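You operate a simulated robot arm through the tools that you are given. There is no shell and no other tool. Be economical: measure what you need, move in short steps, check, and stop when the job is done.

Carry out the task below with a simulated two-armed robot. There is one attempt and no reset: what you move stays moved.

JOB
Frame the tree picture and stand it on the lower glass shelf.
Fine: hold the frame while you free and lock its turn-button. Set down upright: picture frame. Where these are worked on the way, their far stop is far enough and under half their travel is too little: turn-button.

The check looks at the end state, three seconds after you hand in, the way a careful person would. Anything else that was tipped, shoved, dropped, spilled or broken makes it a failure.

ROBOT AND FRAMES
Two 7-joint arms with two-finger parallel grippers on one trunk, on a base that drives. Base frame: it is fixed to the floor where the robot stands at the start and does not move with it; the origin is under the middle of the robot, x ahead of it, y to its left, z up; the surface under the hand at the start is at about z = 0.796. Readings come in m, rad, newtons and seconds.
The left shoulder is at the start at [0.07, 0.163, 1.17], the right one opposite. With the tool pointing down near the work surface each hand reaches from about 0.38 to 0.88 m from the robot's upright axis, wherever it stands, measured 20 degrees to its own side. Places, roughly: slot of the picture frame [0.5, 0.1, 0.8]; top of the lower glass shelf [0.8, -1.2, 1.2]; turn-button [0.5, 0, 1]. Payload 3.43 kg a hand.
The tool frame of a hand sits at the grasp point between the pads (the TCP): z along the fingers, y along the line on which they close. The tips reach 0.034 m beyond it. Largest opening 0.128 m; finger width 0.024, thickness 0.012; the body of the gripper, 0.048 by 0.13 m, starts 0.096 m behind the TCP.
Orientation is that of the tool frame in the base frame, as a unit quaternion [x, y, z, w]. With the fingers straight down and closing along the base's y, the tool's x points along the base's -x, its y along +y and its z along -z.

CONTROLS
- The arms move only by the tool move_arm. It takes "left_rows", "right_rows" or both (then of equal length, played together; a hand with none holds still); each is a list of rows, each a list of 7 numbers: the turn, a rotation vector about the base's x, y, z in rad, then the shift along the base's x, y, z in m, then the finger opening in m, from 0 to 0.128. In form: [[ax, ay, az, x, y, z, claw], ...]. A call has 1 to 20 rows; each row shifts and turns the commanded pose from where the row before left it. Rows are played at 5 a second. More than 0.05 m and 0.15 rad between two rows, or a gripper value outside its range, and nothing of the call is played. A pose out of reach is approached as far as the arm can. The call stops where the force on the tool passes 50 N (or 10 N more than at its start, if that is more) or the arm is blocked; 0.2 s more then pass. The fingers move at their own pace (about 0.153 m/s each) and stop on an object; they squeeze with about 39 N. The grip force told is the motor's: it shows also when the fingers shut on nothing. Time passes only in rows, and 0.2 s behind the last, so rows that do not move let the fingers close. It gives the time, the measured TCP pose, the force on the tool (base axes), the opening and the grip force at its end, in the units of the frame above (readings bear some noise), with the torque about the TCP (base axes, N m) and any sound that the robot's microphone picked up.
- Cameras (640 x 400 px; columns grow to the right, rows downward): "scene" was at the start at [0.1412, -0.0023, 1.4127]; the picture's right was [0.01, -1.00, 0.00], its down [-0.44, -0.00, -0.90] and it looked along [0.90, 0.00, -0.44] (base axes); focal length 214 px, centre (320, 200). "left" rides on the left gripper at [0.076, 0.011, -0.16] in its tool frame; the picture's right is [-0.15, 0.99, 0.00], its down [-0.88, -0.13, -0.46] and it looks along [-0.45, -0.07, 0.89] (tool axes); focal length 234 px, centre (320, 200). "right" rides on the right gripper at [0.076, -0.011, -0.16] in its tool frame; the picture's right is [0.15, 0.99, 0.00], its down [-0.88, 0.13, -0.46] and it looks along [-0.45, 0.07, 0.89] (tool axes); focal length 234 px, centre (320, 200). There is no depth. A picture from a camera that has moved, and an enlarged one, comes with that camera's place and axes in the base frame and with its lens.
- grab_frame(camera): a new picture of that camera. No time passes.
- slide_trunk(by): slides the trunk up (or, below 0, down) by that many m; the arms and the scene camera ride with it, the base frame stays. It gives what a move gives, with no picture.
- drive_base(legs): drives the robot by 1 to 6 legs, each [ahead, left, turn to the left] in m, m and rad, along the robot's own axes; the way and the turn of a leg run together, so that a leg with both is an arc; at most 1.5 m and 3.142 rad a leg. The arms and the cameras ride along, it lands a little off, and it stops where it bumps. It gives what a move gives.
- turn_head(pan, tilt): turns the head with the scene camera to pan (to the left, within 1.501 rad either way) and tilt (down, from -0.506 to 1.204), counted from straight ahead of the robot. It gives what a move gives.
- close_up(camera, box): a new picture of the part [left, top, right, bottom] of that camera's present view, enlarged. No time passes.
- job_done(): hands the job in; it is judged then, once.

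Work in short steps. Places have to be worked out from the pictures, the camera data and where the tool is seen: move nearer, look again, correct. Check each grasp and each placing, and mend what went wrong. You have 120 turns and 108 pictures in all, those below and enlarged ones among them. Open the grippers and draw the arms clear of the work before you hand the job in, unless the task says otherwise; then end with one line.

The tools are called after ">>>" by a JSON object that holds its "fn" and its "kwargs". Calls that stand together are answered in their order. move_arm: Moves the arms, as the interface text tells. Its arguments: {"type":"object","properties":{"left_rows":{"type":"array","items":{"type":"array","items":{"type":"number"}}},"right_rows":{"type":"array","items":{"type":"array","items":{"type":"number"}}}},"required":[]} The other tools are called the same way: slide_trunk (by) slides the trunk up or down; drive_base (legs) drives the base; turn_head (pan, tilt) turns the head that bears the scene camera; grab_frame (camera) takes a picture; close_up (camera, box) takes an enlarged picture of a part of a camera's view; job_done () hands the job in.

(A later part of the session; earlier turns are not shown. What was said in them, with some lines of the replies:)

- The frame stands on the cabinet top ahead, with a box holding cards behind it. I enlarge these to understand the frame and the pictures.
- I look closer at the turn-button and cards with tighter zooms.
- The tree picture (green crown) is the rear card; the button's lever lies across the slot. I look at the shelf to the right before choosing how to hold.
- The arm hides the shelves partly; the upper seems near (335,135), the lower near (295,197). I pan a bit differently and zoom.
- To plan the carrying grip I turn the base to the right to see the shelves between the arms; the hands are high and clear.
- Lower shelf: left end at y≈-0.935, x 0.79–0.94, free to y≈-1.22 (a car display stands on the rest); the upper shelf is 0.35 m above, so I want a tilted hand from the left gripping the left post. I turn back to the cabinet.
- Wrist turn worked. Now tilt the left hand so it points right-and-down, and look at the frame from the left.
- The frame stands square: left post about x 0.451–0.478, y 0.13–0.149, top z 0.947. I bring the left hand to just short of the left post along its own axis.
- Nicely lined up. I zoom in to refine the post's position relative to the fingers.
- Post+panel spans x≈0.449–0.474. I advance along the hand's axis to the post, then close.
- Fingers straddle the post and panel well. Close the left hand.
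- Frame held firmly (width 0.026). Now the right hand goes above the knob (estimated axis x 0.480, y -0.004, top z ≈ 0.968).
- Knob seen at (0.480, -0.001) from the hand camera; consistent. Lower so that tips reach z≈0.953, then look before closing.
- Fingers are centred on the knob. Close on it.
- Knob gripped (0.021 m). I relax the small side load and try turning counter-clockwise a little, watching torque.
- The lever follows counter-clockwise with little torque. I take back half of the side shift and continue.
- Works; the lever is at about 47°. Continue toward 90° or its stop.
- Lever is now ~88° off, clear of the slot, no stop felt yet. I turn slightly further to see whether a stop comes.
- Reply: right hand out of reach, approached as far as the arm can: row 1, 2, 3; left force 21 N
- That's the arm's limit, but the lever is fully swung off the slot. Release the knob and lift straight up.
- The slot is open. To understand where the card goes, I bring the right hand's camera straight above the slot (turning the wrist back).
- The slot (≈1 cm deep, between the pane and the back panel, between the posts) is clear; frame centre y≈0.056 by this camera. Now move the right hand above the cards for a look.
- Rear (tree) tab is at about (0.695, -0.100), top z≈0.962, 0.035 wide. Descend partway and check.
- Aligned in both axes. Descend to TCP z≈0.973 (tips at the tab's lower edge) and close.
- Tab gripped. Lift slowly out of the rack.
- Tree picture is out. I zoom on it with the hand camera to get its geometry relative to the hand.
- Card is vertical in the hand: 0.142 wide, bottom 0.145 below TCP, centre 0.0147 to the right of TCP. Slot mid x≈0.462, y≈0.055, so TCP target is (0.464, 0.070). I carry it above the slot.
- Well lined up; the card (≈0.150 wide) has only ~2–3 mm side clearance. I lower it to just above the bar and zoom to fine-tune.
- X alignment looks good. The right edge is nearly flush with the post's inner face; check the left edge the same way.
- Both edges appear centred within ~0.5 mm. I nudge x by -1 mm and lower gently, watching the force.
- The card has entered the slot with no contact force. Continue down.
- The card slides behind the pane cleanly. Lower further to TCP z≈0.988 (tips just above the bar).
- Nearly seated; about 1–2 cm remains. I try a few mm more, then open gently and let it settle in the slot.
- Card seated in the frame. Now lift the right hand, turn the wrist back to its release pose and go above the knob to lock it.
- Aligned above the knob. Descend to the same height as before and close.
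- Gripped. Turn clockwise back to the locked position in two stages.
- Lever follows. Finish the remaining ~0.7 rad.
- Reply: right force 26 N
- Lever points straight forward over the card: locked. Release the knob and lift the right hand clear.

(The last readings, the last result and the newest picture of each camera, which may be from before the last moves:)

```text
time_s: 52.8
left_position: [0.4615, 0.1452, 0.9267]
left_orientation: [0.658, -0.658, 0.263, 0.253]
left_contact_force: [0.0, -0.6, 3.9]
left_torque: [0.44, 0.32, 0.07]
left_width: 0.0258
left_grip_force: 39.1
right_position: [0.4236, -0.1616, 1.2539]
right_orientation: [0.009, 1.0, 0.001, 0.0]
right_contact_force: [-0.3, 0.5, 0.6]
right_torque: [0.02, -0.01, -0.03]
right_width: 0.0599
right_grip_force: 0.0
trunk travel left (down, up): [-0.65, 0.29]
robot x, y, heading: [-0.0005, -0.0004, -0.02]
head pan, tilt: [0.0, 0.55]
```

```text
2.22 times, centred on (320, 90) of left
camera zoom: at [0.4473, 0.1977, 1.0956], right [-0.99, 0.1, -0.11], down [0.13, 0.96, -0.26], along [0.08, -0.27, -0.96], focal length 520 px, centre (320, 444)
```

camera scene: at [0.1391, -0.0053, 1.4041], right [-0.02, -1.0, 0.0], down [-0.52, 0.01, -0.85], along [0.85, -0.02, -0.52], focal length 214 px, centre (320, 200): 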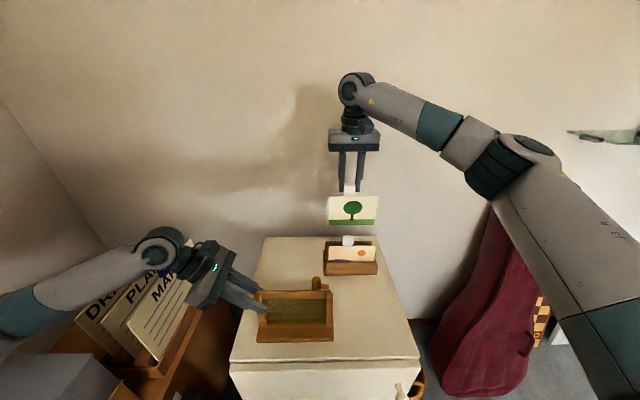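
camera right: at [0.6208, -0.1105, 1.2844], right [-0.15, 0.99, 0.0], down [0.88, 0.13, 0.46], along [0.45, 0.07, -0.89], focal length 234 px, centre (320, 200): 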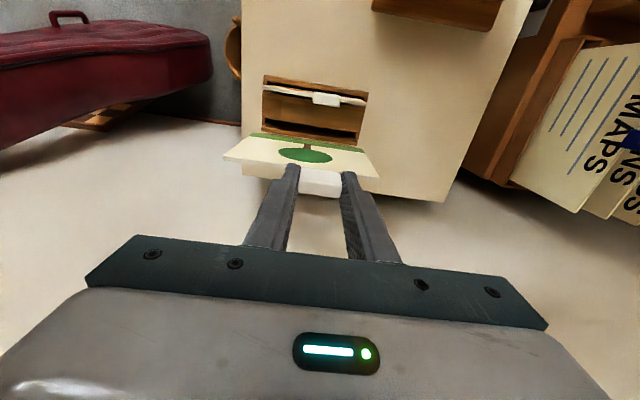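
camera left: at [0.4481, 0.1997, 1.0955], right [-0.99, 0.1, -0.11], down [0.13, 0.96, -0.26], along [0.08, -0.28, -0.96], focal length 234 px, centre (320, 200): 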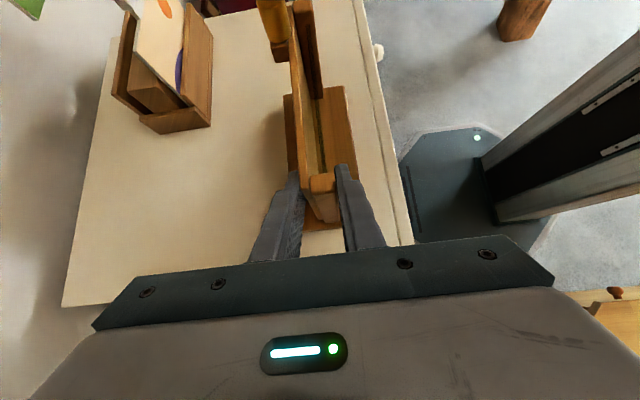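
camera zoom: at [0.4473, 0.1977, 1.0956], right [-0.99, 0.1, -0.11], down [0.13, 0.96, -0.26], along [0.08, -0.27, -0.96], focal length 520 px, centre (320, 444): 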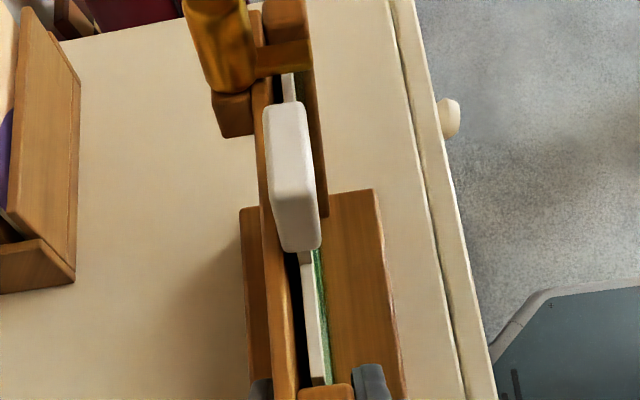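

Framed and locked. Now lift the frame a little with the left hand and check it doesn't sag.

>>> {"fn": "move_arm", "kwargs": {"left_rows": [[0, 0, 0, 0, 0, 0.01, 0.01], [0, 0, 0, 0, 0, 0.015, 0.01], [0, 0, 0, 0, 0, 0.015, 0.01], [0, 0, 0, 0, 0, 0, 0.01], [0, 0, 0, 0, 0, 0, 0.01]]}}

>>> {"fn": "close_up", "kwargs": {"camera": "scene", "box": [240, 230, 360, 350]}}

>>> {"fn": "close_up", "kwargs": {"camera": "left", "box": [230, 0, 410, 230]}}

```text
time_s: 54.0
left_position: [0.4627, 0.1469, 0.9657]
left_orientation: [-0.658, 0.658, -0.263, -0.255]
left_contact_force: [-0.1, 0.4, -5.0]
left_torque: [0.48, 0.01, 0.01]
left_width: 0.0258
left_grip_force: 39.1
right_position: [0.4252, -0.1584, 1.2529]
right_orientation: [0.011, 1.0, 0.0, -0.001]
right_contact_force: [0.4, 0.9, 0.9]
right_torque: [0.0, 0.0, 0.01]
right_width: 0.0599
right_grip_force: 0.2
trunk travel left (down, up): [-0.65, 0.29]
robot x, y, heading: [-0.0007, -0.0018, -0.017]
head pan, tilt: [0.0, 0.55]
```

```text
3.33 times, centred on (300, 290) of scene
camera zoom: at [0.1397, -0.0052, 1.404], right [-0.02, -1.0, 0.0], down [-0.52, 0.01, -0.85], along [0.85, -0.02, -0.52], focal length 715 px, centre (387, -100)
```

zoom: 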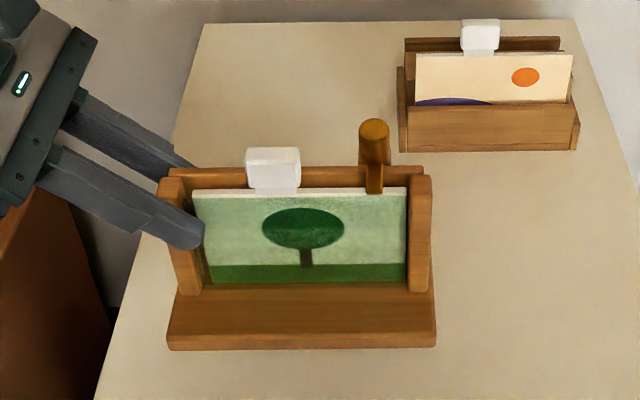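

```text
1.74 times, centred on (320, 115) of left
camera zoom: at [0.4487, 0.1997, 1.1331], right [-0.99, 0.1, -0.11], down [0.13, 0.96, -0.26], along [0.08, -0.28, -0.96], focal length 407 px, centre (320, 348)
```

zoom: 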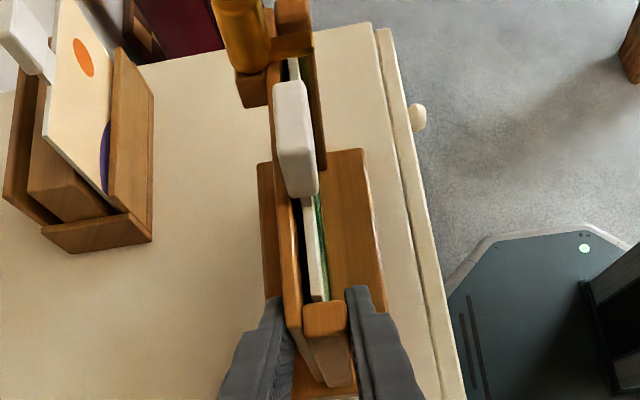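

The frame hangs level (≈0.5 kg). Raise the trunk to bring it to shelf height.

>>> {"fn": "slide_trunk", "kwargs": {"by": 0.29}}

>>> {"fn": "move_arm", "kwargs": {"left_rows": [[0, 0, 0, 0, 0, 0.03, 0.01], [0, 0, 0, 0, 0, 0.03, 0.01], [0, 0, 0, 0, 0, 0.03, 0.01], [0, 0, 0, 0, 0, 0.025, 0.01], [0, 0, 0, 0, 0, 0, 0.01]], "right_rows": [[0, 0, 0, -0.01, -0.03, 0, 0.06], [0, 0, 0, -0.01, -0.03, 0, 0.06], [0, 0, 0, -0.01, -0.03, 0, 0.06], [0, 0, 0, -0.01, -0.03, 0, 0.06], [0, 0, 0, 0, 0, 0, 0.06]]}}

>>> {"fn": "grab_frame", "kwargs": {"camera": "scene"}}

```text
time_s: 56.9
left_position: [0.4636, 0.146, 1.2547]
left_orientation: [-0.658, 0.658, -0.263, -0.254]
left_contact_force: [0.4, -0.1, -5.2]
left_torque: [0.47, 0.05, -0.03]
left_width: 0.0256
left_grip_force: 38.7
right_position: [0.4259, -0.1595, 1.5432]
right_orientation: [0.011, 1.0, 0.0, 0.0]
right_contact_force: [0.1, -0.6, 0.0]
right_torque: [-0.01, 0.0, 0.03]
right_width: 0.0602
right_grip_force: 0.1
trunk travel left (down, up): [-0.94, 0.0]
robot x, y, heading: [-0.0031, -0.0, -0.019]
head pan, tilt: [0.0, 0.55]
```

```text
time_s: 58.1
left_position: [0.4624, 0.1464, 1.3699]
left_orientation: [-0.658, 0.659, -0.263, -0.254]
left_contact_force: [-0.5, -0.1, -5.3]
left_torque: [0.5, 0.01, 0.0]
left_width: 0.0257
left_grip_force: 38.7
right_position: [0.3829, -0.2789, 1.5437]
right_orientation: [0.01, 1.0, 0.0, 0.0]
right_contact_force: [0.1, 0.3, -0.6]
right_torque: [-0.02, 0.0, -0.03]
right_width: 0.0599
right_grip_force: 0.0
trunk travel left (down, up): [-0.94, 0.0]
robot x, y, heading: [0.0025, 0.0004, -0.019]
head pan, tilt: [0.0, 0.55]
```

```text
34 pictures are left
camera scene: at [0.1399, -0.0057, 1.6939], right [-0.02, -1.0, 0.0], down [-0.52, 0.01, -0.85], along [0.85, -0.02, -0.52], focal length 214 px, centre (320, 200)
```

scene: 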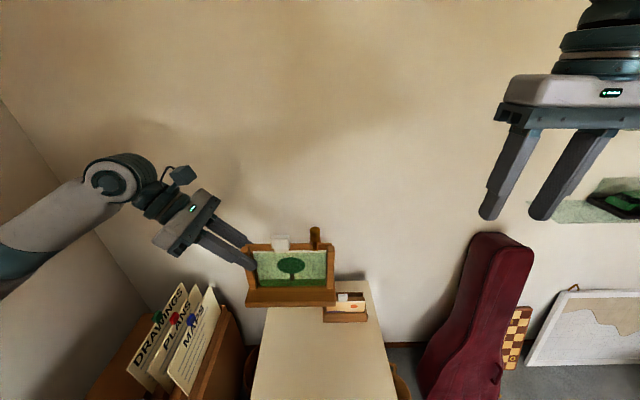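

All good. Back off a little and drive right toward the shelf, frame held well above everything on the way.

>>> {"fn": "drive_base", "kwargs": {"legs": [[-0.15, 0, 0], [0, -1.13, 0]]}}

>>> {"fn": "turn_head", "kwargs": {"pan": 0.0, "tilt": 0.45}}

>>> {"fn": "grab_frame", "kwargs": {"camera": "scene"}}

```text
time_s: 64.9
left_position: [0.2937, -0.9729, 1.3698]
left_orientation: [0.659, -0.657, 0.264, 0.254]
left_contact_force: [-0.3, 0.1, -5.1]
left_torque: [0.44, 0.04, -0.02]
left_width: 0.0259
left_grip_force: 38.8
right_position: [0.2144, -1.3986, 1.5445]
right_orientation: [0.008, 1.0, 0.0, 0.0]
right_contact_force: [-0.1, -0.2, 0.3]
right_torque: [0.01, 0.03, 0.02]
right_width: 0.0601
right_grip_force: 0.1
trunk travel left (down, up): [-0.94, 0.0]
robot x, y, heading: [-0.1703, -1.1222, -0.017]
head pan, tilt: [0.0, 0.55]
```

```text
time_s: 65.5
left_position: [0.2927, -0.9747, 1.3697]
left_orientation: [0.66, -0.656, 0.264, 0.253]
left_contact_force: [0.0, 0.0, -4.3]
left_torque: [0.46, 0.06, -0.01]
left_width: 0.0259
left_grip_force: 38.4
right_position: [0.2142, -1.4007, 1.5441]
right_orientation: [0.008, 1.0, 0.0, 0.0]
right_contact_force: [0.7, -0.6, 0.5]
right_torque: [0.01, -0.02, -0.03]
right_width: 0.0598
right_grip_force: 0.1
trunk travel left (down, up): [-0.94, 0.0]
robot x, y, heading: [-0.1696, -1.1225, -0.012]
head pan, tilt: [0.0, 0.45]
```

```text
33 pictures are left
camera scene: at [-0.0281, -1.1275, 1.703], right [-0.01, -1.0, 0.0], down [-0.44, 0.01, -0.9], along [0.9, -0.01, -0.44], focal length 214 px, centre (320, 200)
```

scene: 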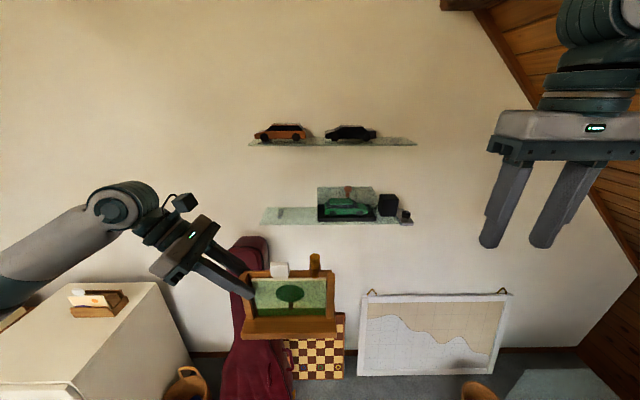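

Clear view of the shelves. I zoom in to measure them.

>>> {"fn": "close_up", "kwargs": {"camera": "scene", "box": [240, 110, 430, 240]}}

```text
3.08 times, centred on (335, 175) of scene
camera zoom: at [-0.0281, -1.1275, 1.703], right [-0.01, -1.0, 0.0], down [-0.44, 0.01, -0.9], along [0.9, -0.01, -0.44], focal length 660 px, centre (274, 277)
```

zoom: 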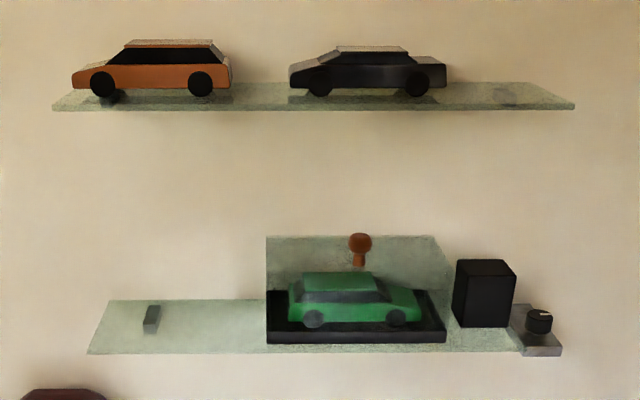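

Shelf: left end y≈-0.877, x 0.755–0.915, top ≈1.207, display case from y≈-1.125. The hand camera would pass close to the upper shelf's end, so I'll set the frame near the left end first. Drive forward 0.30.

>>> {"fn": "drive_base", "kwargs": {"legs": [[0.3, 0, 0]]}}

>>> {"fn": "move_arm", "kwargs": {"left_rows": [[0, 0, 0, 0, 0.02, 0, 0.01], [0, 0, 0, 0, 0.025, 0, 0.01], [0, 0, 0, 0, 0.025, 0, 0.01], [0, 0, 0, 0, 0.025, 0, 0.01], [0, 0, 0, 0, 0, 0, 0.01]]}}

>>> {"fn": "grab_frame", "kwargs": {"camera": "scene"}}

```text
time_s: 67.6
left_position: [0.5935, -0.9769, 1.3724]
left_orientation: [0.659, -0.657, 0.265, 0.253]
left_contact_force: [0.2, 0.0, -4.1]
left_torque: [0.5, 0.0, -0.01]
left_width: 0.0255
left_grip_force: 39.4
right_position: [0.5146, -1.4039, 1.5458]
right_orientation: [0.006, 1.0, 0.0, 0.0]
right_contact_force: [-0.6, -0.8, 1.1]
right_torque: [0.02, -0.04, -0.03]
right_width: 0.0602
right_grip_force: 0.1
trunk travel left (down, up): [-0.94, 0.0]
robot x, y, heading: [0.1323, -1.131, -0.012]
head pan, tilt: [0.0, 0.45]
```

```text
time_s: 68.8
left_position: [0.5951, -0.8812, 1.3727]
left_orientation: [0.66, -0.656, 0.264, 0.253]
left_contact_force: [0.0, 0.4, -4.4]
left_torque: [0.5, 0.01, 0.01]
left_width: 0.0258
left_grip_force: 39.1
right_position: [0.5178, -1.404, 1.5437]
right_orientation: [0.007, 1.0, 0.001, 0.0]
right_contact_force: [0.5, -0.5, -0.3]
right_torque: [0.02, -0.04, 0.01]
right_width: 0.0602
right_grip_force: 0.0
trunk travel left (down, up): [-0.94, 0.0]
robot x, y, heading: [0.1356, -1.126, -0.014]
head pan, tilt: [0.0, 0.45]
```

```text
31 pictures are left
camera scene: at [0.2741, -1.1316, 1.7031], right [-0.01, -1.0, 0.0], down [-0.44, 0.01, -0.9], along [0.9, -0.01, -0.44], focal length 214 px, centre (320, 200)
```

scene: 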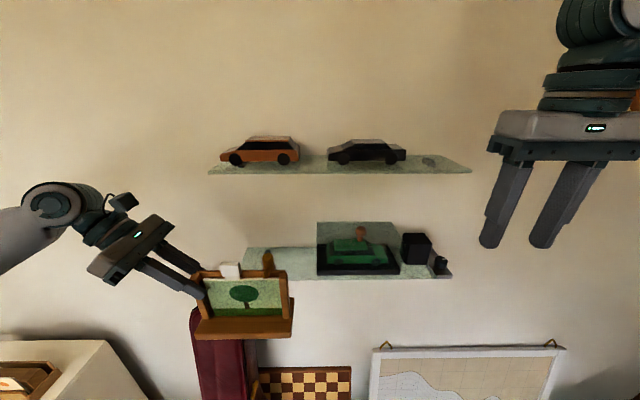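

>>> {"fn": "close_up", "kwargs": {"camera": "scene", "box": [190, 130, 470, 300]}}

```text
2.29 times, centred on (330, 215) of scene
camera zoom: at [0.2741, -1.1316, 1.7031], right [-0.01, -1.0, 0.0], down [-0.44, 0.01, -0.9], along [0.9, -0.01, -0.44], focal length 490 px, centre (297, 166)
```

zoom: 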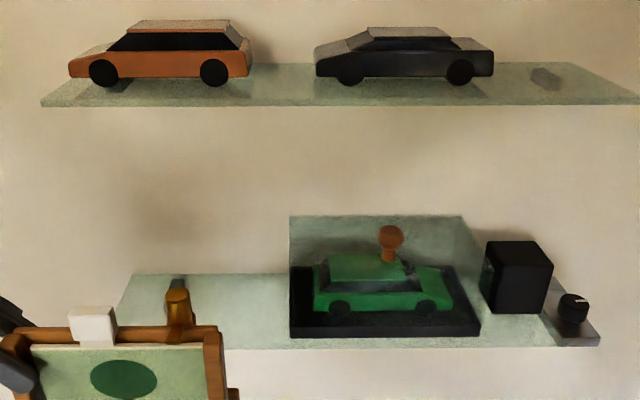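

Refined: shelf x≈0.75–0.90, left end y≈-0.8775, case from y≈-1.129. I extend the arm forward to TCP x≈0.808, y≈-0.872 above the shelf.

>>> {"fn": "move_arm", "kwargs": {"left_rows": [[0, 0, 0, 0.03, 0.009, -0.003, 0.01], [0, 0, 0, 0.035, 0, -0.003, 0.01], [0, 0, 0, 0.035, 0, -0.003, 0.01], [0, 0, 0, 0.03, 0, -0.001, 0.01], [0, 0, 0, 0, 0, 0, 0.01]]}}

>>> {"fn": "close_up", "kwargs": {"camera": "scene", "box": [130, 130, 390, 320]}}

```text
time_s: 70.0
left_position: [0.7256, -0.8721, 1.3599]
left_orientation: [0.659, -0.657, 0.263, 0.254]
left_contact_force: [0.3, 0.4, -4.8]
left_torque: [0.46, 0.04, -0.01]
left_width: 0.026
left_grip_force: 39.2
right_position: [0.5184, -1.4038, 1.5443]
right_orientation: [0.007, 1.0, 0.0, 0.0]
right_contact_force: [0.0, 0.4, -0.4]
right_torque: [-0.03, 0.0, -0.03]
right_width: 0.0601
right_grip_force: 0.0
trunk travel left (down, up): [-0.94, 0.0]
robot x, y, heading: [0.1315, -1.1249, -0.013]
head pan, tilt: [0.0, 0.45]
```

```text
2.11 times, centred on (260, 225) of scene
camera zoom: at [0.2748, -1.1311, 1.703], right [-0.01, -1.0, 0.0], down [-0.44, 0.01, -0.9], along [0.9, -0.01, -0.44], focal length 452 px, centre (446, 147)
```

zoom: 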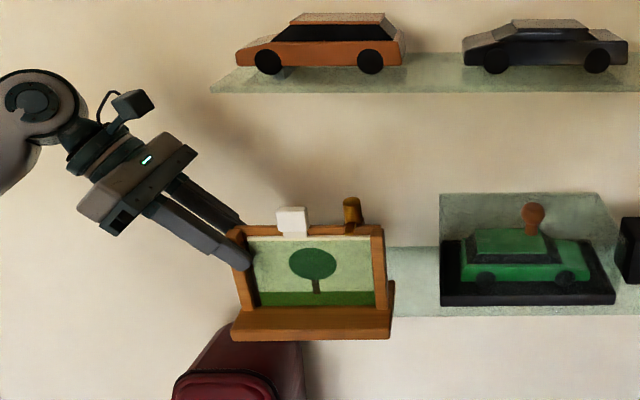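

Hand camera stays ~4 cm left of the upper shelf's end. Continue forward to x≈0.807.

>>> {"fn": "move_arm", "kwargs": {"left_rows": [[0, 0, 0, 0.03, 0, 0, 0.01], [0, 0, 0, 0.03, 0, 0, 0.01], [0, 0, 0, 0.021, 0, 0, 0.01], [0, 0, 0, 0, 0, 0, 0.01]]}}

>>> {"fn": "close_up", "kwargs": {"camera": "scene", "box": [160, 130, 360, 290]}}

>>> {"fn": "grab_frame", "kwargs": {"camera": "left"}}

```text
time_s: 71.0
left_position: [0.8066, -0.8739, 1.3605]
left_orientation: [0.66, -0.656, 0.264, 0.254]
left_contact_force: [-0.2, -0.1, -5.0]
left_torque: [0.48, 0.07, -0.03]
left_width: 0.026
left_grip_force: 39.3
right_position: [0.5176, -1.4036, 1.5452]
right_orientation: [0.007, 1.0, 0.0, 0.0]
right_contact_force: [0.1, 0.0, 0.4]
right_torque: [0.0, 0.0, 0.02]
right_width: 0.0601
right_grip_force: 0.1
trunk travel left (down, up): [-0.94, 0.0]
robot x, y, heading: [0.1373, -1.132, -0.014]
head pan, tilt: [0.0, 0.45]
```

```text
2.50 times, centred on (260, 210) of scene
camera zoom: at [0.2747, -1.1314, 1.703], right [-0.01, -1.0, 0.0], down [-0.44, 0.01, -0.9], along [0.9, -0.01, -0.44], focal length 536 px, centre (470, 175)
```

zoom: 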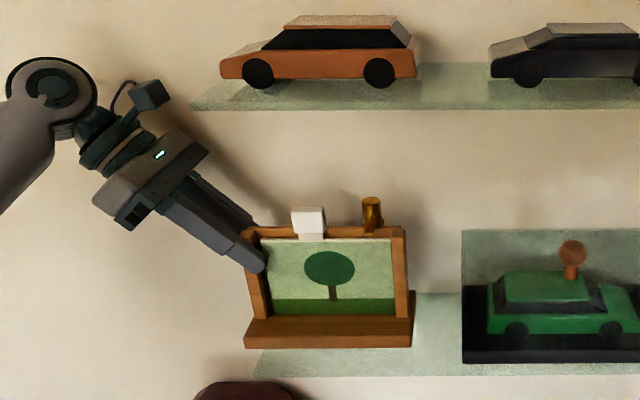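

```text
27 pictures are left
camera left: at [0.7922, -0.8207, 1.5293], right [-0.99, 0.1, -0.11], down [0.12, 0.96, -0.26], along [0.08, -0.28, -0.96], focal length 234 px, centre (320, 200)
```

left: 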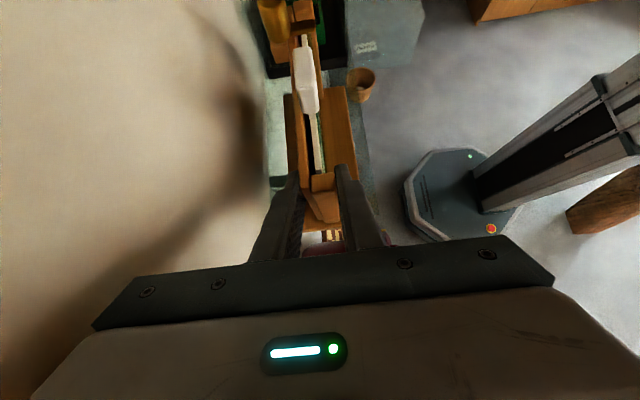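

Base still overhangs the shelf's left end by ~1.2 cm while the hand camera has ~3.5 cm to the upper shelf; shift right 2.2 cm and verify.

>>> {"fn": "move_arm", "kwargs": {"left_rows": [[0, 0, 0, 0, -0.008, 0, 0.01], [0, 0, 0, 0, -0.008, 0, 0.01], [0, 0, 0, 0, -0.006, 0, 0.01], [0, 0, 0, 0, 0, -0.008, 0.01], [0, 0, 0, 0, 0, 0, 0.01]]}}

>>> {"fn": "close_up", "kwargs": {"camera": "scene", "box": [190, 140, 320, 290]}}

```text
time_s: 72.2
left_position: [0.8069, -0.8962, 1.3511]
left_orientation: [0.66, -0.657, 0.263, 0.253]
left_contact_force: [0.7, 0.4, -5.0]
left_torque: [0.46, 0.01, -0.02]
left_width: 0.0256
left_grip_force: 39.4
right_position: [0.5176, -1.4042, 1.5438]
right_orientation: [0.006, 1.0, 0.001, 0.0]
right_contact_force: [-0.7, -0.5, -0.9]
right_torque: [0.0, -0.01, -0.01]
right_width: 0.0599
right_grip_force: 0.1
trunk travel left (down, up): [-0.94, 0.0]
robot x, y, heading: [0.1314, -1.1253, -0.014]
head pan, tilt: [0.0, 0.45]
```

```text
2.67 times, centred on (255, 215) of scene
camera zoom: at [0.275, -1.1316, 1.703], right [-0.01, -1.0, 0.0], down [-0.44, 0.01, -0.9], along [0.9, -0.01, -0.44], focal length 572 px, centre (493, 160)
```

zoom: 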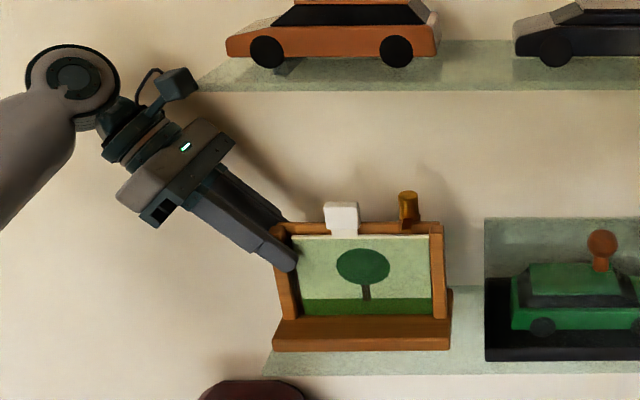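

Base is now inside the shelf's end (left edge y≈-0.883). Lower gently toward contact.

>>> {"fn": "move_arm", "kwargs": {"left_rows": [[0, 0, 0, 0, 0, -0.004, 0.01], [0, 0, 0, 0, 0, -0.003, 0.01], [0, 0, 0, 0, 0, -0.003, 0.01], [0, 0, 0, 0, 0, 0, 0.01]]}}

```text
time_s: 73.2
left_position: [0.8043, -0.8946, 1.3472]
left_orientation: [0.659, -0.656, 0.268, 0.252]
left_contact_force: [9.3, 5.8, 34.4]
left_torque: [0.54, 0.53, -0.11]
left_width: 0.0257
left_grip_force: 38.9
right_position: [0.5159, -1.4042, 1.5463]
right_orientation: [0.006, 1.0, 0.0, 0.001]
right_contact_force: [0.6, 0.8, 0.3]
right_torque: [0.02, -0.01, 0.01]
right_width: 0.0601
right_grip_force: 0.1
trunk travel left (down, up): [-0.94, 0.0]
robot x, y, heading: [0.1336, -1.1283, -0.013]
head pan, tilt: [0.0, 0.45]
```

Contact already at TCP z≈1.347 (34 N). Ease up by 3–4 mm and look at what it rests on.

>>> {"fn": "move_arm", "kwargs": {"left_rows": [[0, 0, 0, 0, 0, 0.004, 0.01], [0, 0, 0, 0, 0, 0.0015, 0.01], [0, 0, 0, 0, 0, 0, 0.01]]}}

>>> {"fn": "close_up", "kwargs": {"camera": "scene", "box": [230, 205, 310, 275]}}

>>> {"fn": "close_up", "kwargs": {"camera": "left", "box": [220, 0, 420, 230]}}

```text
time_s: 74.0
left_position: [0.8052, -0.8957, 1.3463]
left_orientation: [0.66, -0.657, 0.264, 0.254]
left_contact_force: [7.1, 3.3, 19.2]
left_torque: [-0.78, 0.1, 0.45]
left_width: 0.0257
left_grip_force: 38.9
right_position: [0.5172, -1.4034, 1.5447]
right_orientation: [0.007, 1.0, 0.0, 0.0]
right_contact_force: [-0.4, -0.3, -0.7]
right_torque: [0.02, -0.01, -0.01]
right_width: 0.06
right_grip_force: 0.1
trunk travel left (down, up): [-0.94, 0.0]
robot x, y, heading: [0.1287, -1.1286, -0.012]
head pan, tilt: [0.0, 0.45]
```

```text
5.71 times, centred on (270, 240) of scene
camera zoom: at [0.2737, -1.1315, 1.7031], right [-0.01, -1.0, 0.0], down [-0.43, 0.01, -0.9], along [0.9, -0.01, -0.43], focal length 1226 px, centre (606, -29)
```

zoom: 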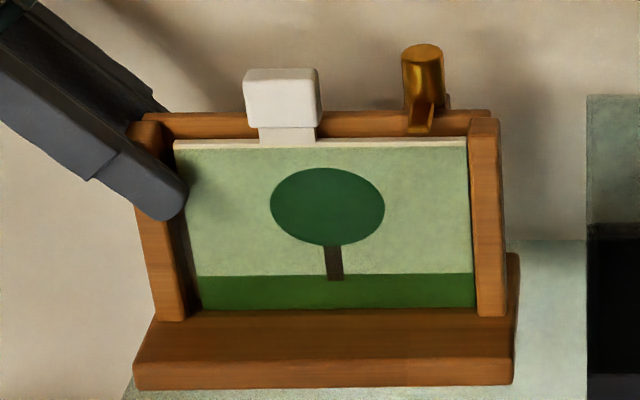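

```text
1.74 times, centred on (320, 115) of left
camera zoom: at [0.7909, -0.8419, 1.5153], right [-0.99, 0.1, -0.11], down [0.12, 0.96, -0.26], along [0.08, -0.27, -0.96], focal length 407 px, centre (320, 348)
```

zoom: 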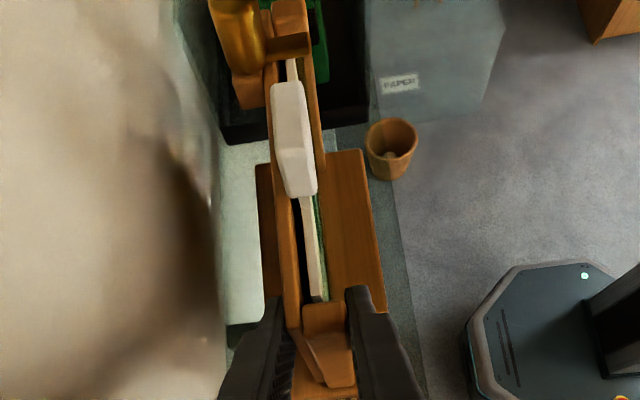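

It is resting flat on the glass (top ≈1.215), still pressed with ~19 N. Relieve the remaining press before releasing.

>>> {"fn": "move_arm", "kwargs": {"left_rows": [[0, 0, 0, 0, 0, 0.003, 0.01], [0, 0, 0, 0, 0, 0, 0.01], [0, 0, 0, 0, 0, 0, 0.01]]}}

```text
time_s: 74.8
left_position: [0.8051, -0.8957, 1.3493]
left_orientation: [0.66, -0.656, 0.263, 0.254]
left_contact_force: [0.6, 0.2, -5.1]
left_torque: [0.42, 0.06, 0.02]
left_width: 0.0259
left_grip_force: 38.9
right_position: [0.519, -1.4033, 1.5453]
right_orientation: [0.008, 1.0, 0.0, 0.0]
right_contact_force: [-1.1, -0.8, -0.5]
right_torque: [0.02, -0.05, -0.01]
right_width: 0.0598
right_grip_force: 0.0
trunk travel left (down, up): [-0.94, 0.0]
robot x, y, heading: [0.1292, -1.1266, -0.008]
head pan, tilt: [0.0, 0.45]
```

Lifted just off again; go back down 2.5 mm for light contact.

>>> {"fn": "move_arm", "kwargs": {"left_rows": [[0, 0, 0, 0, 0, -0.0015, 0.01], [0, 0, 0, 0, 0, -0.001, 0.01], [0, 0, 0, 0, 0, 0, 0.01]]}}

```text
time_s: 75.6
left_position: [0.8081, -0.8943, 1.3478]
left_orientation: [0.66, -0.656, 0.264, 0.254]
left_contact_force: [0.3, 0.3, -6.0]
left_torque: [0.47, -0.01, 0.0]
left_width: 0.0257
left_grip_force: 38.7
right_position: [0.5186, -1.4037, 1.5436]
right_orientation: [0.008, 1.0, 0.0, 0.0]
right_contact_force: [-0.2, 0.2, -0.3]
right_torque: [-0.01, 0.02, 0.03]
right_width: 0.06
right_grip_force: 0.0
trunk travel left (down, up): [-0.94, 0.0]
robot x, y, heading: [0.1327, -1.1288, -0.008]
head pan, tilt: [0.0, 0.45]
```

Still hanging freely; a touch lower.

>>> {"fn": "move_arm", "kwargs": {"left_rows": [[0, 0, 0, 0, 0, -0.001, 0.01], [0, 0, 0, 0, 0, 0, 0.01]]}}

```text
time_s: 76.2
left_position: [0.8059, -0.8955, 1.3471]
left_orientation: [0.659, -0.656, 0.264, 0.254]
left_contact_force: [0.4, 0.2, -5.3]
left_torque: [0.47, -0.01, 0.0]
left_width: 0.0258
left_grip_force: 38.6
right_position: [0.5177, -1.4038, 1.5449]
right_orientation: [0.007, 1.0, 0.0, 0.0]
right_contact_force: [0.1, 0.6, 0.2]
right_torque: [0.0, 0.03, -0.02]
right_width: 0.0601
right_grip_force: 0.1
trunk travel left (down, up): [-0.94, 0.0]
robot x, y, heading: [0.1357, -1.1268, -0.011]
head pan, tilt: [0.0, 0.45]
```

>>> {"fn": "move_arm", "kwargs": {"left_rows": [[0, 0, 0, 0, 0, -0.0015, 0.01], [0, 0, 0, 0, 0, 0, 0.01]]}}

```text
time_s: 76.8
left_position: [0.8069, -0.8947, 1.3477]
left_orientation: [0.659, -0.657, 0.264, 0.254]
left_contact_force: [1.9, 2.1, 4.9]
left_torque: [0.77, 0.22, -0.08]
left_width: 0.0256
left_grip_force: 39.1
right_position: [0.5172, -1.4041, 1.5437]
right_orientation: [0.008, 1.0, 0.0, 0.0]
right_contact_force: [-0.4, 0.0, -0.6]
right_torque: [-0.03, 0.02, 0.02]
right_width: 0.0599
right_grip_force: 0.0
trunk travel left (down, up): [-0.94, 0.0]
robot x, y, heading: [0.1305, -1.1276, -0.018]
head pan, tilt: [0.0, 0.45]
```

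Light contact (support ≈ weight+5 N). Open the fingers modestly.

>>> {"fn": "move_arm", "kwargs": {"left_rows": [[0, 0, 0, 0, 0, 0, 0.032], [0, 0, 0, 0, 0, 0, 0.045], [0, 0, 0, 0, 0, 0, 0.055], [0, 0, 0, 0, 0, 0, 0.055]]}}

>>> {"fn": "close_up", "kwargs": {"camera": "scene", "box": [220, 195, 330, 285]}}

>>> {"fn": "close_up", "kwargs": {"camera": "left", "box": [220, 0, 420, 230]}}

```text
time_s: 77.8
left_position: [0.8063, -0.8963, 1.3482]
left_orientation: [0.66, -0.657, 0.263, 0.253]
left_contact_force: [0.2, -0.3, -0.3]
left_torque: [0.02, 0.01, 0.0]
left_width: 0.0549
left_grip_force: 0.1
right_position: [0.5174, -1.4037, 1.5451]
right_orientation: [0.006, 1.0, 0.0, 0.0]
right_contact_force: [-0.7, -0.5, -0.1]
right_torque: [0.0, 0.01, -0.03]
right_width: 0.0601
right_grip_force: 0.0
trunk travel left (down, up): [-0.94, 0.0]
robot x, y, heading: [0.1329, -1.1264, -0.012]
head pan, tilt: [0.0, 0.45]
```

```text
4.44 times, centred on (275, 240) of scene
camera zoom: at [0.2744, -1.1318, 1.7031], right [-0.01, -1.0, 0.0], down [-0.44, 0.01, -0.9], along [0.9, -0.01, -0.44], focal length 953 px, centre (520, 22)
```

zoom: 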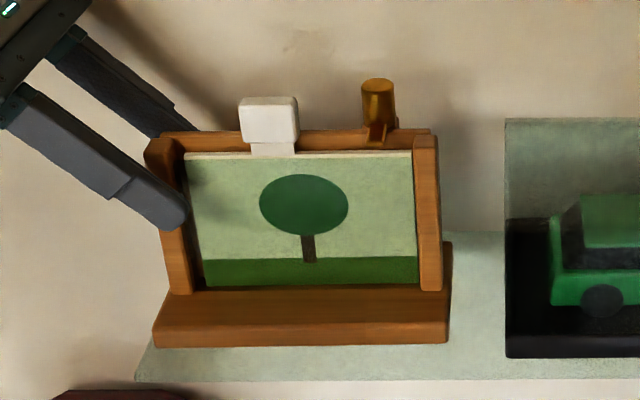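

```text
1.74 times, centred on (320, 115) of left
camera zoom: at [0.7916, -0.8421, 1.5145], right [-0.99, 0.1, -0.11], down [0.12, 0.96, -0.26], along [0.08, -0.28, -0.96], focal length 407 px, centre (320, 348)
```

zoom: 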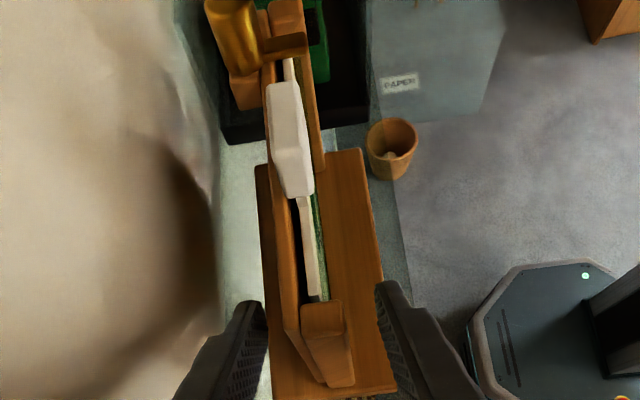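

The frame stands upright on the shelf, but its left edge is only a few mm inside the shelf's end. I withdraw left, close the fingers and lower, to nudge it right a little.

>>> {"fn": "move_arm", "kwargs": {"left_rows": [[0, 0, 0, 0, 0.02, 0.002, 0.055], [0, 0, 0, 0, 0.03, 0.003, 0.055], [0, 0, 0, 0, 0.035, 0.005, 0.055], [0, 0, 0, 0, 0.035, 0, 0.04], [0, 0, 0, 0, 0, -0.025, 0.02], [0, 0, 0, 0, 0, -0.025, 0.0], [0, 0, 0, 0, 0, -0.023, 0.0], [0, 0, 0, 0, -0.02, 0, 0.0], [0, 0, 0, 0, -0.015, 0, 0.0], [0, 0, 0, 0, -0.015, 0, 0.0], [0, 0, 0, 0, 0, 0, 0.0]]}}

>>> {"fn": "close_up", "kwargs": {"camera": "scene", "box": [200, 185, 330, 285]}}

>>> {"fn": "close_up", "kwargs": {"camera": "left", "box": [220, 0, 420, 200]}}

```text
time_s: 80.2
left_position: [0.8067, -0.8248, 1.2826]
left_orientation: [0.659, -0.658, 0.263, 0.254]
left_contact_force: [0.5, -0.7, 0.4]
left_torque: [0.03, 0.02, -0.01]
left_width: 0.0002
left_grip_force: 32.8
right_position: [0.5162, -1.4024, 1.5439]
right_orientation: [0.006, 1.0, 0.0, 0.0]
right_contact_force: [-0.4, -0.7, -1.4]
right_torque: [0.01, 0.0, 0.0]
right_width: 0.0602
right_grip_force: 0.1
trunk travel left (down, up): [-0.94, 0.0]
robot x, y, heading: [0.1318, -1.1247, -0.015]
head pan, tilt: [0.0, 0.45]
```

```text
4.00 times, centred on (265, 235) of scene
camera zoom: at [0.2744, -1.1315, 1.7031], right [-0.01, -1.0, 0.0], down [-0.44, 0.01, -0.9], along [0.9, -0.01, -0.44], focal length 858 px, centre (540, 60)
```

zoom: 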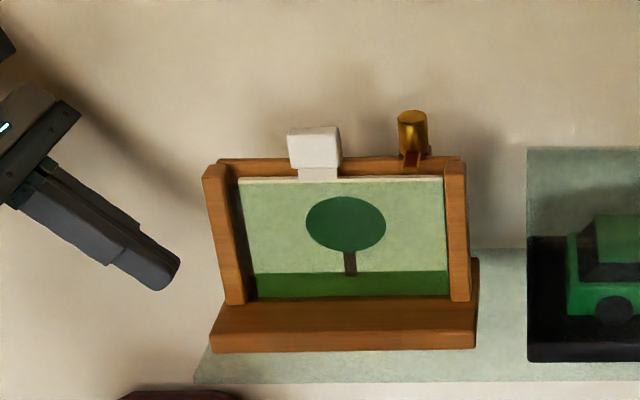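

```text
2.00 times, centred on (320, 100) of left
camera zoom: at [0.7922, -0.7717, 1.4508], right [-0.99, 0.1, -0.11], down [0.12, 0.96, -0.26], along [0.08, -0.28, -0.96], focal length 468 px, centre (320, 400)
```

zoom: 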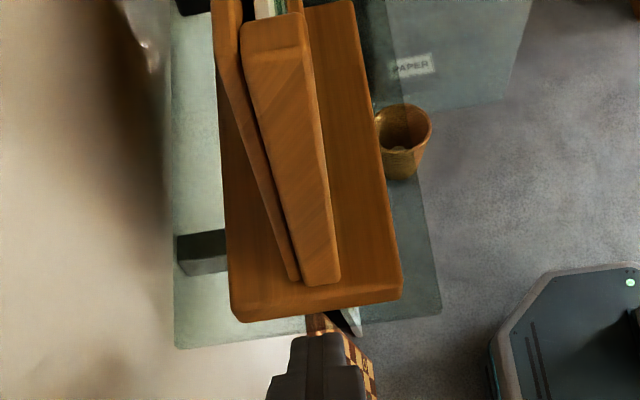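

Seen from the left, the base is fully on the glass with ~9 mm to spare at the end and parallel to it; no nudge needed. Withdraw the left hand and back the robot away.

>>> {"fn": "move_arm", "kwargs": {"left_rows": [[0, 0, 0, -0.005, 0.035, 0.01, 0.0], [0, 0, 0, -0.01, 0.035, 0.01, 0.03], [0, 0, 0, -0.04, 0.015, 0, 0.06], [0, 0, 0, -0.045, 0, 0, 0.06], [0, 0, 0, -0.045, 0, 0, 0.06], [0, 0, 0, -0.045, 0, 0, 0.06], [0, 0, 0, 0, 0, 0, 0.06]]}}

>>> {"fn": "drive_base", "kwargs": {"legs": [[-0.25, 0, 0]]}}

>>> {"fn": "grab_frame", "kwargs": {"camera": "scene"}}

>>> {"fn": "close_up", "kwargs": {"camera": "scene", "box": [230, 110, 430, 240]}}

```text
time_s: 81.8
left_position: [0.6154, -0.7394, 1.3036]
left_orientation: [0.66, -0.656, 0.264, 0.254]
left_contact_force: [0.3, 0.4, -0.1]
left_torque: [-0.01, 0.01, -0.02]
left_width: 0.06
left_grip_force: 0.0
right_position: [0.5175, -1.4046, 1.5441]
right_orientation: [0.008, 1.0, 0.0, 0.0]
right_contact_force: [0.7, 0.0, 0.1]
right_torque: [0.02, 0.02, -0.02]
right_width: 0.06
right_grip_force: 0.0
trunk travel left (down, up): [-0.94, 0.0]
robot x, y, heading: [0.1361, -1.1248, -0.012]
head pan, tilt: [0.0, 0.45]
```

```text
time_s: 83.6
left_position: [0.3673, -0.7352, 1.3019]
left_orientation: [0.661, -0.656, 0.263, 0.253]
left_contact_force: [-0.1, -0.1, 0.5]
left_torque: [0.0, 0.01, -0.03]
left_width: 0.0601
left_grip_force: 0.1
right_position: [0.2699, -1.4, 1.5434]
right_orientation: [0.007, 1.0, 0.0, -0.001]
right_contact_force: [-0.6, -0.2, 0.0]
right_torque: [-0.02, 0.06, -0.02]
right_width: 0.0599
right_grip_force: 0.0
trunk travel left (down, up): [-0.94, 0.0]
robot x, y, heading: [-0.1173, -1.1244, -0.01]
head pan, tilt: [0.0, 0.45]
```

```text
19 pictures are left
camera scene: at [0.0273, -1.1286, 1.7027], right [-0.01, -1.0, 0.0], down [-0.44, 0.01, -0.9], along [0.9, -0.01, -0.44], focal length 214 px, centre (320, 200)
```

scene: 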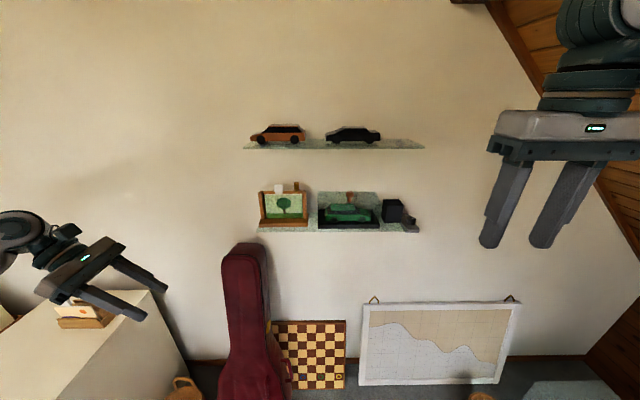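

```text
3.08 times, centred on (330, 175) of scene
camera zoom: at [0.0273, -1.1286, 1.7027], right [-0.01, -1.0, 0.0], down [-0.44, 0.01, -0.9], along [0.9, -0.01, -0.44], focal length 660 px, centre (289, 277)
```

zoom: 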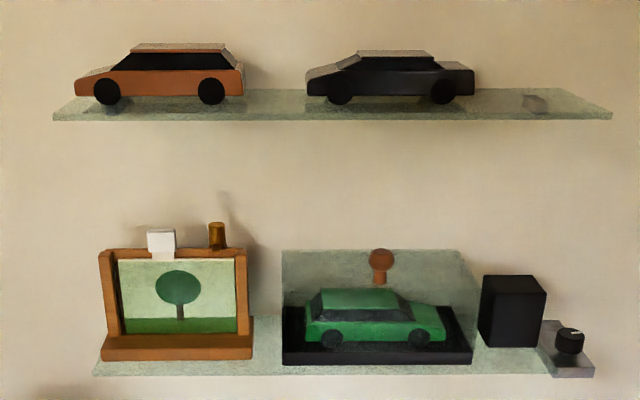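

The framed tree picture stands upright on the lower glass shelf with the button locked. Everything else is where it was, and both arms are clear. Handing in.

>>> {"fn": "job_done", "kwargs": {}}

```text
The job is handed in.
```

The tree picture is framed with its turn-button locked, and the frame stands upright at the left end of the lower glass shelf, with about 9 mm between its base and the shelf's end.
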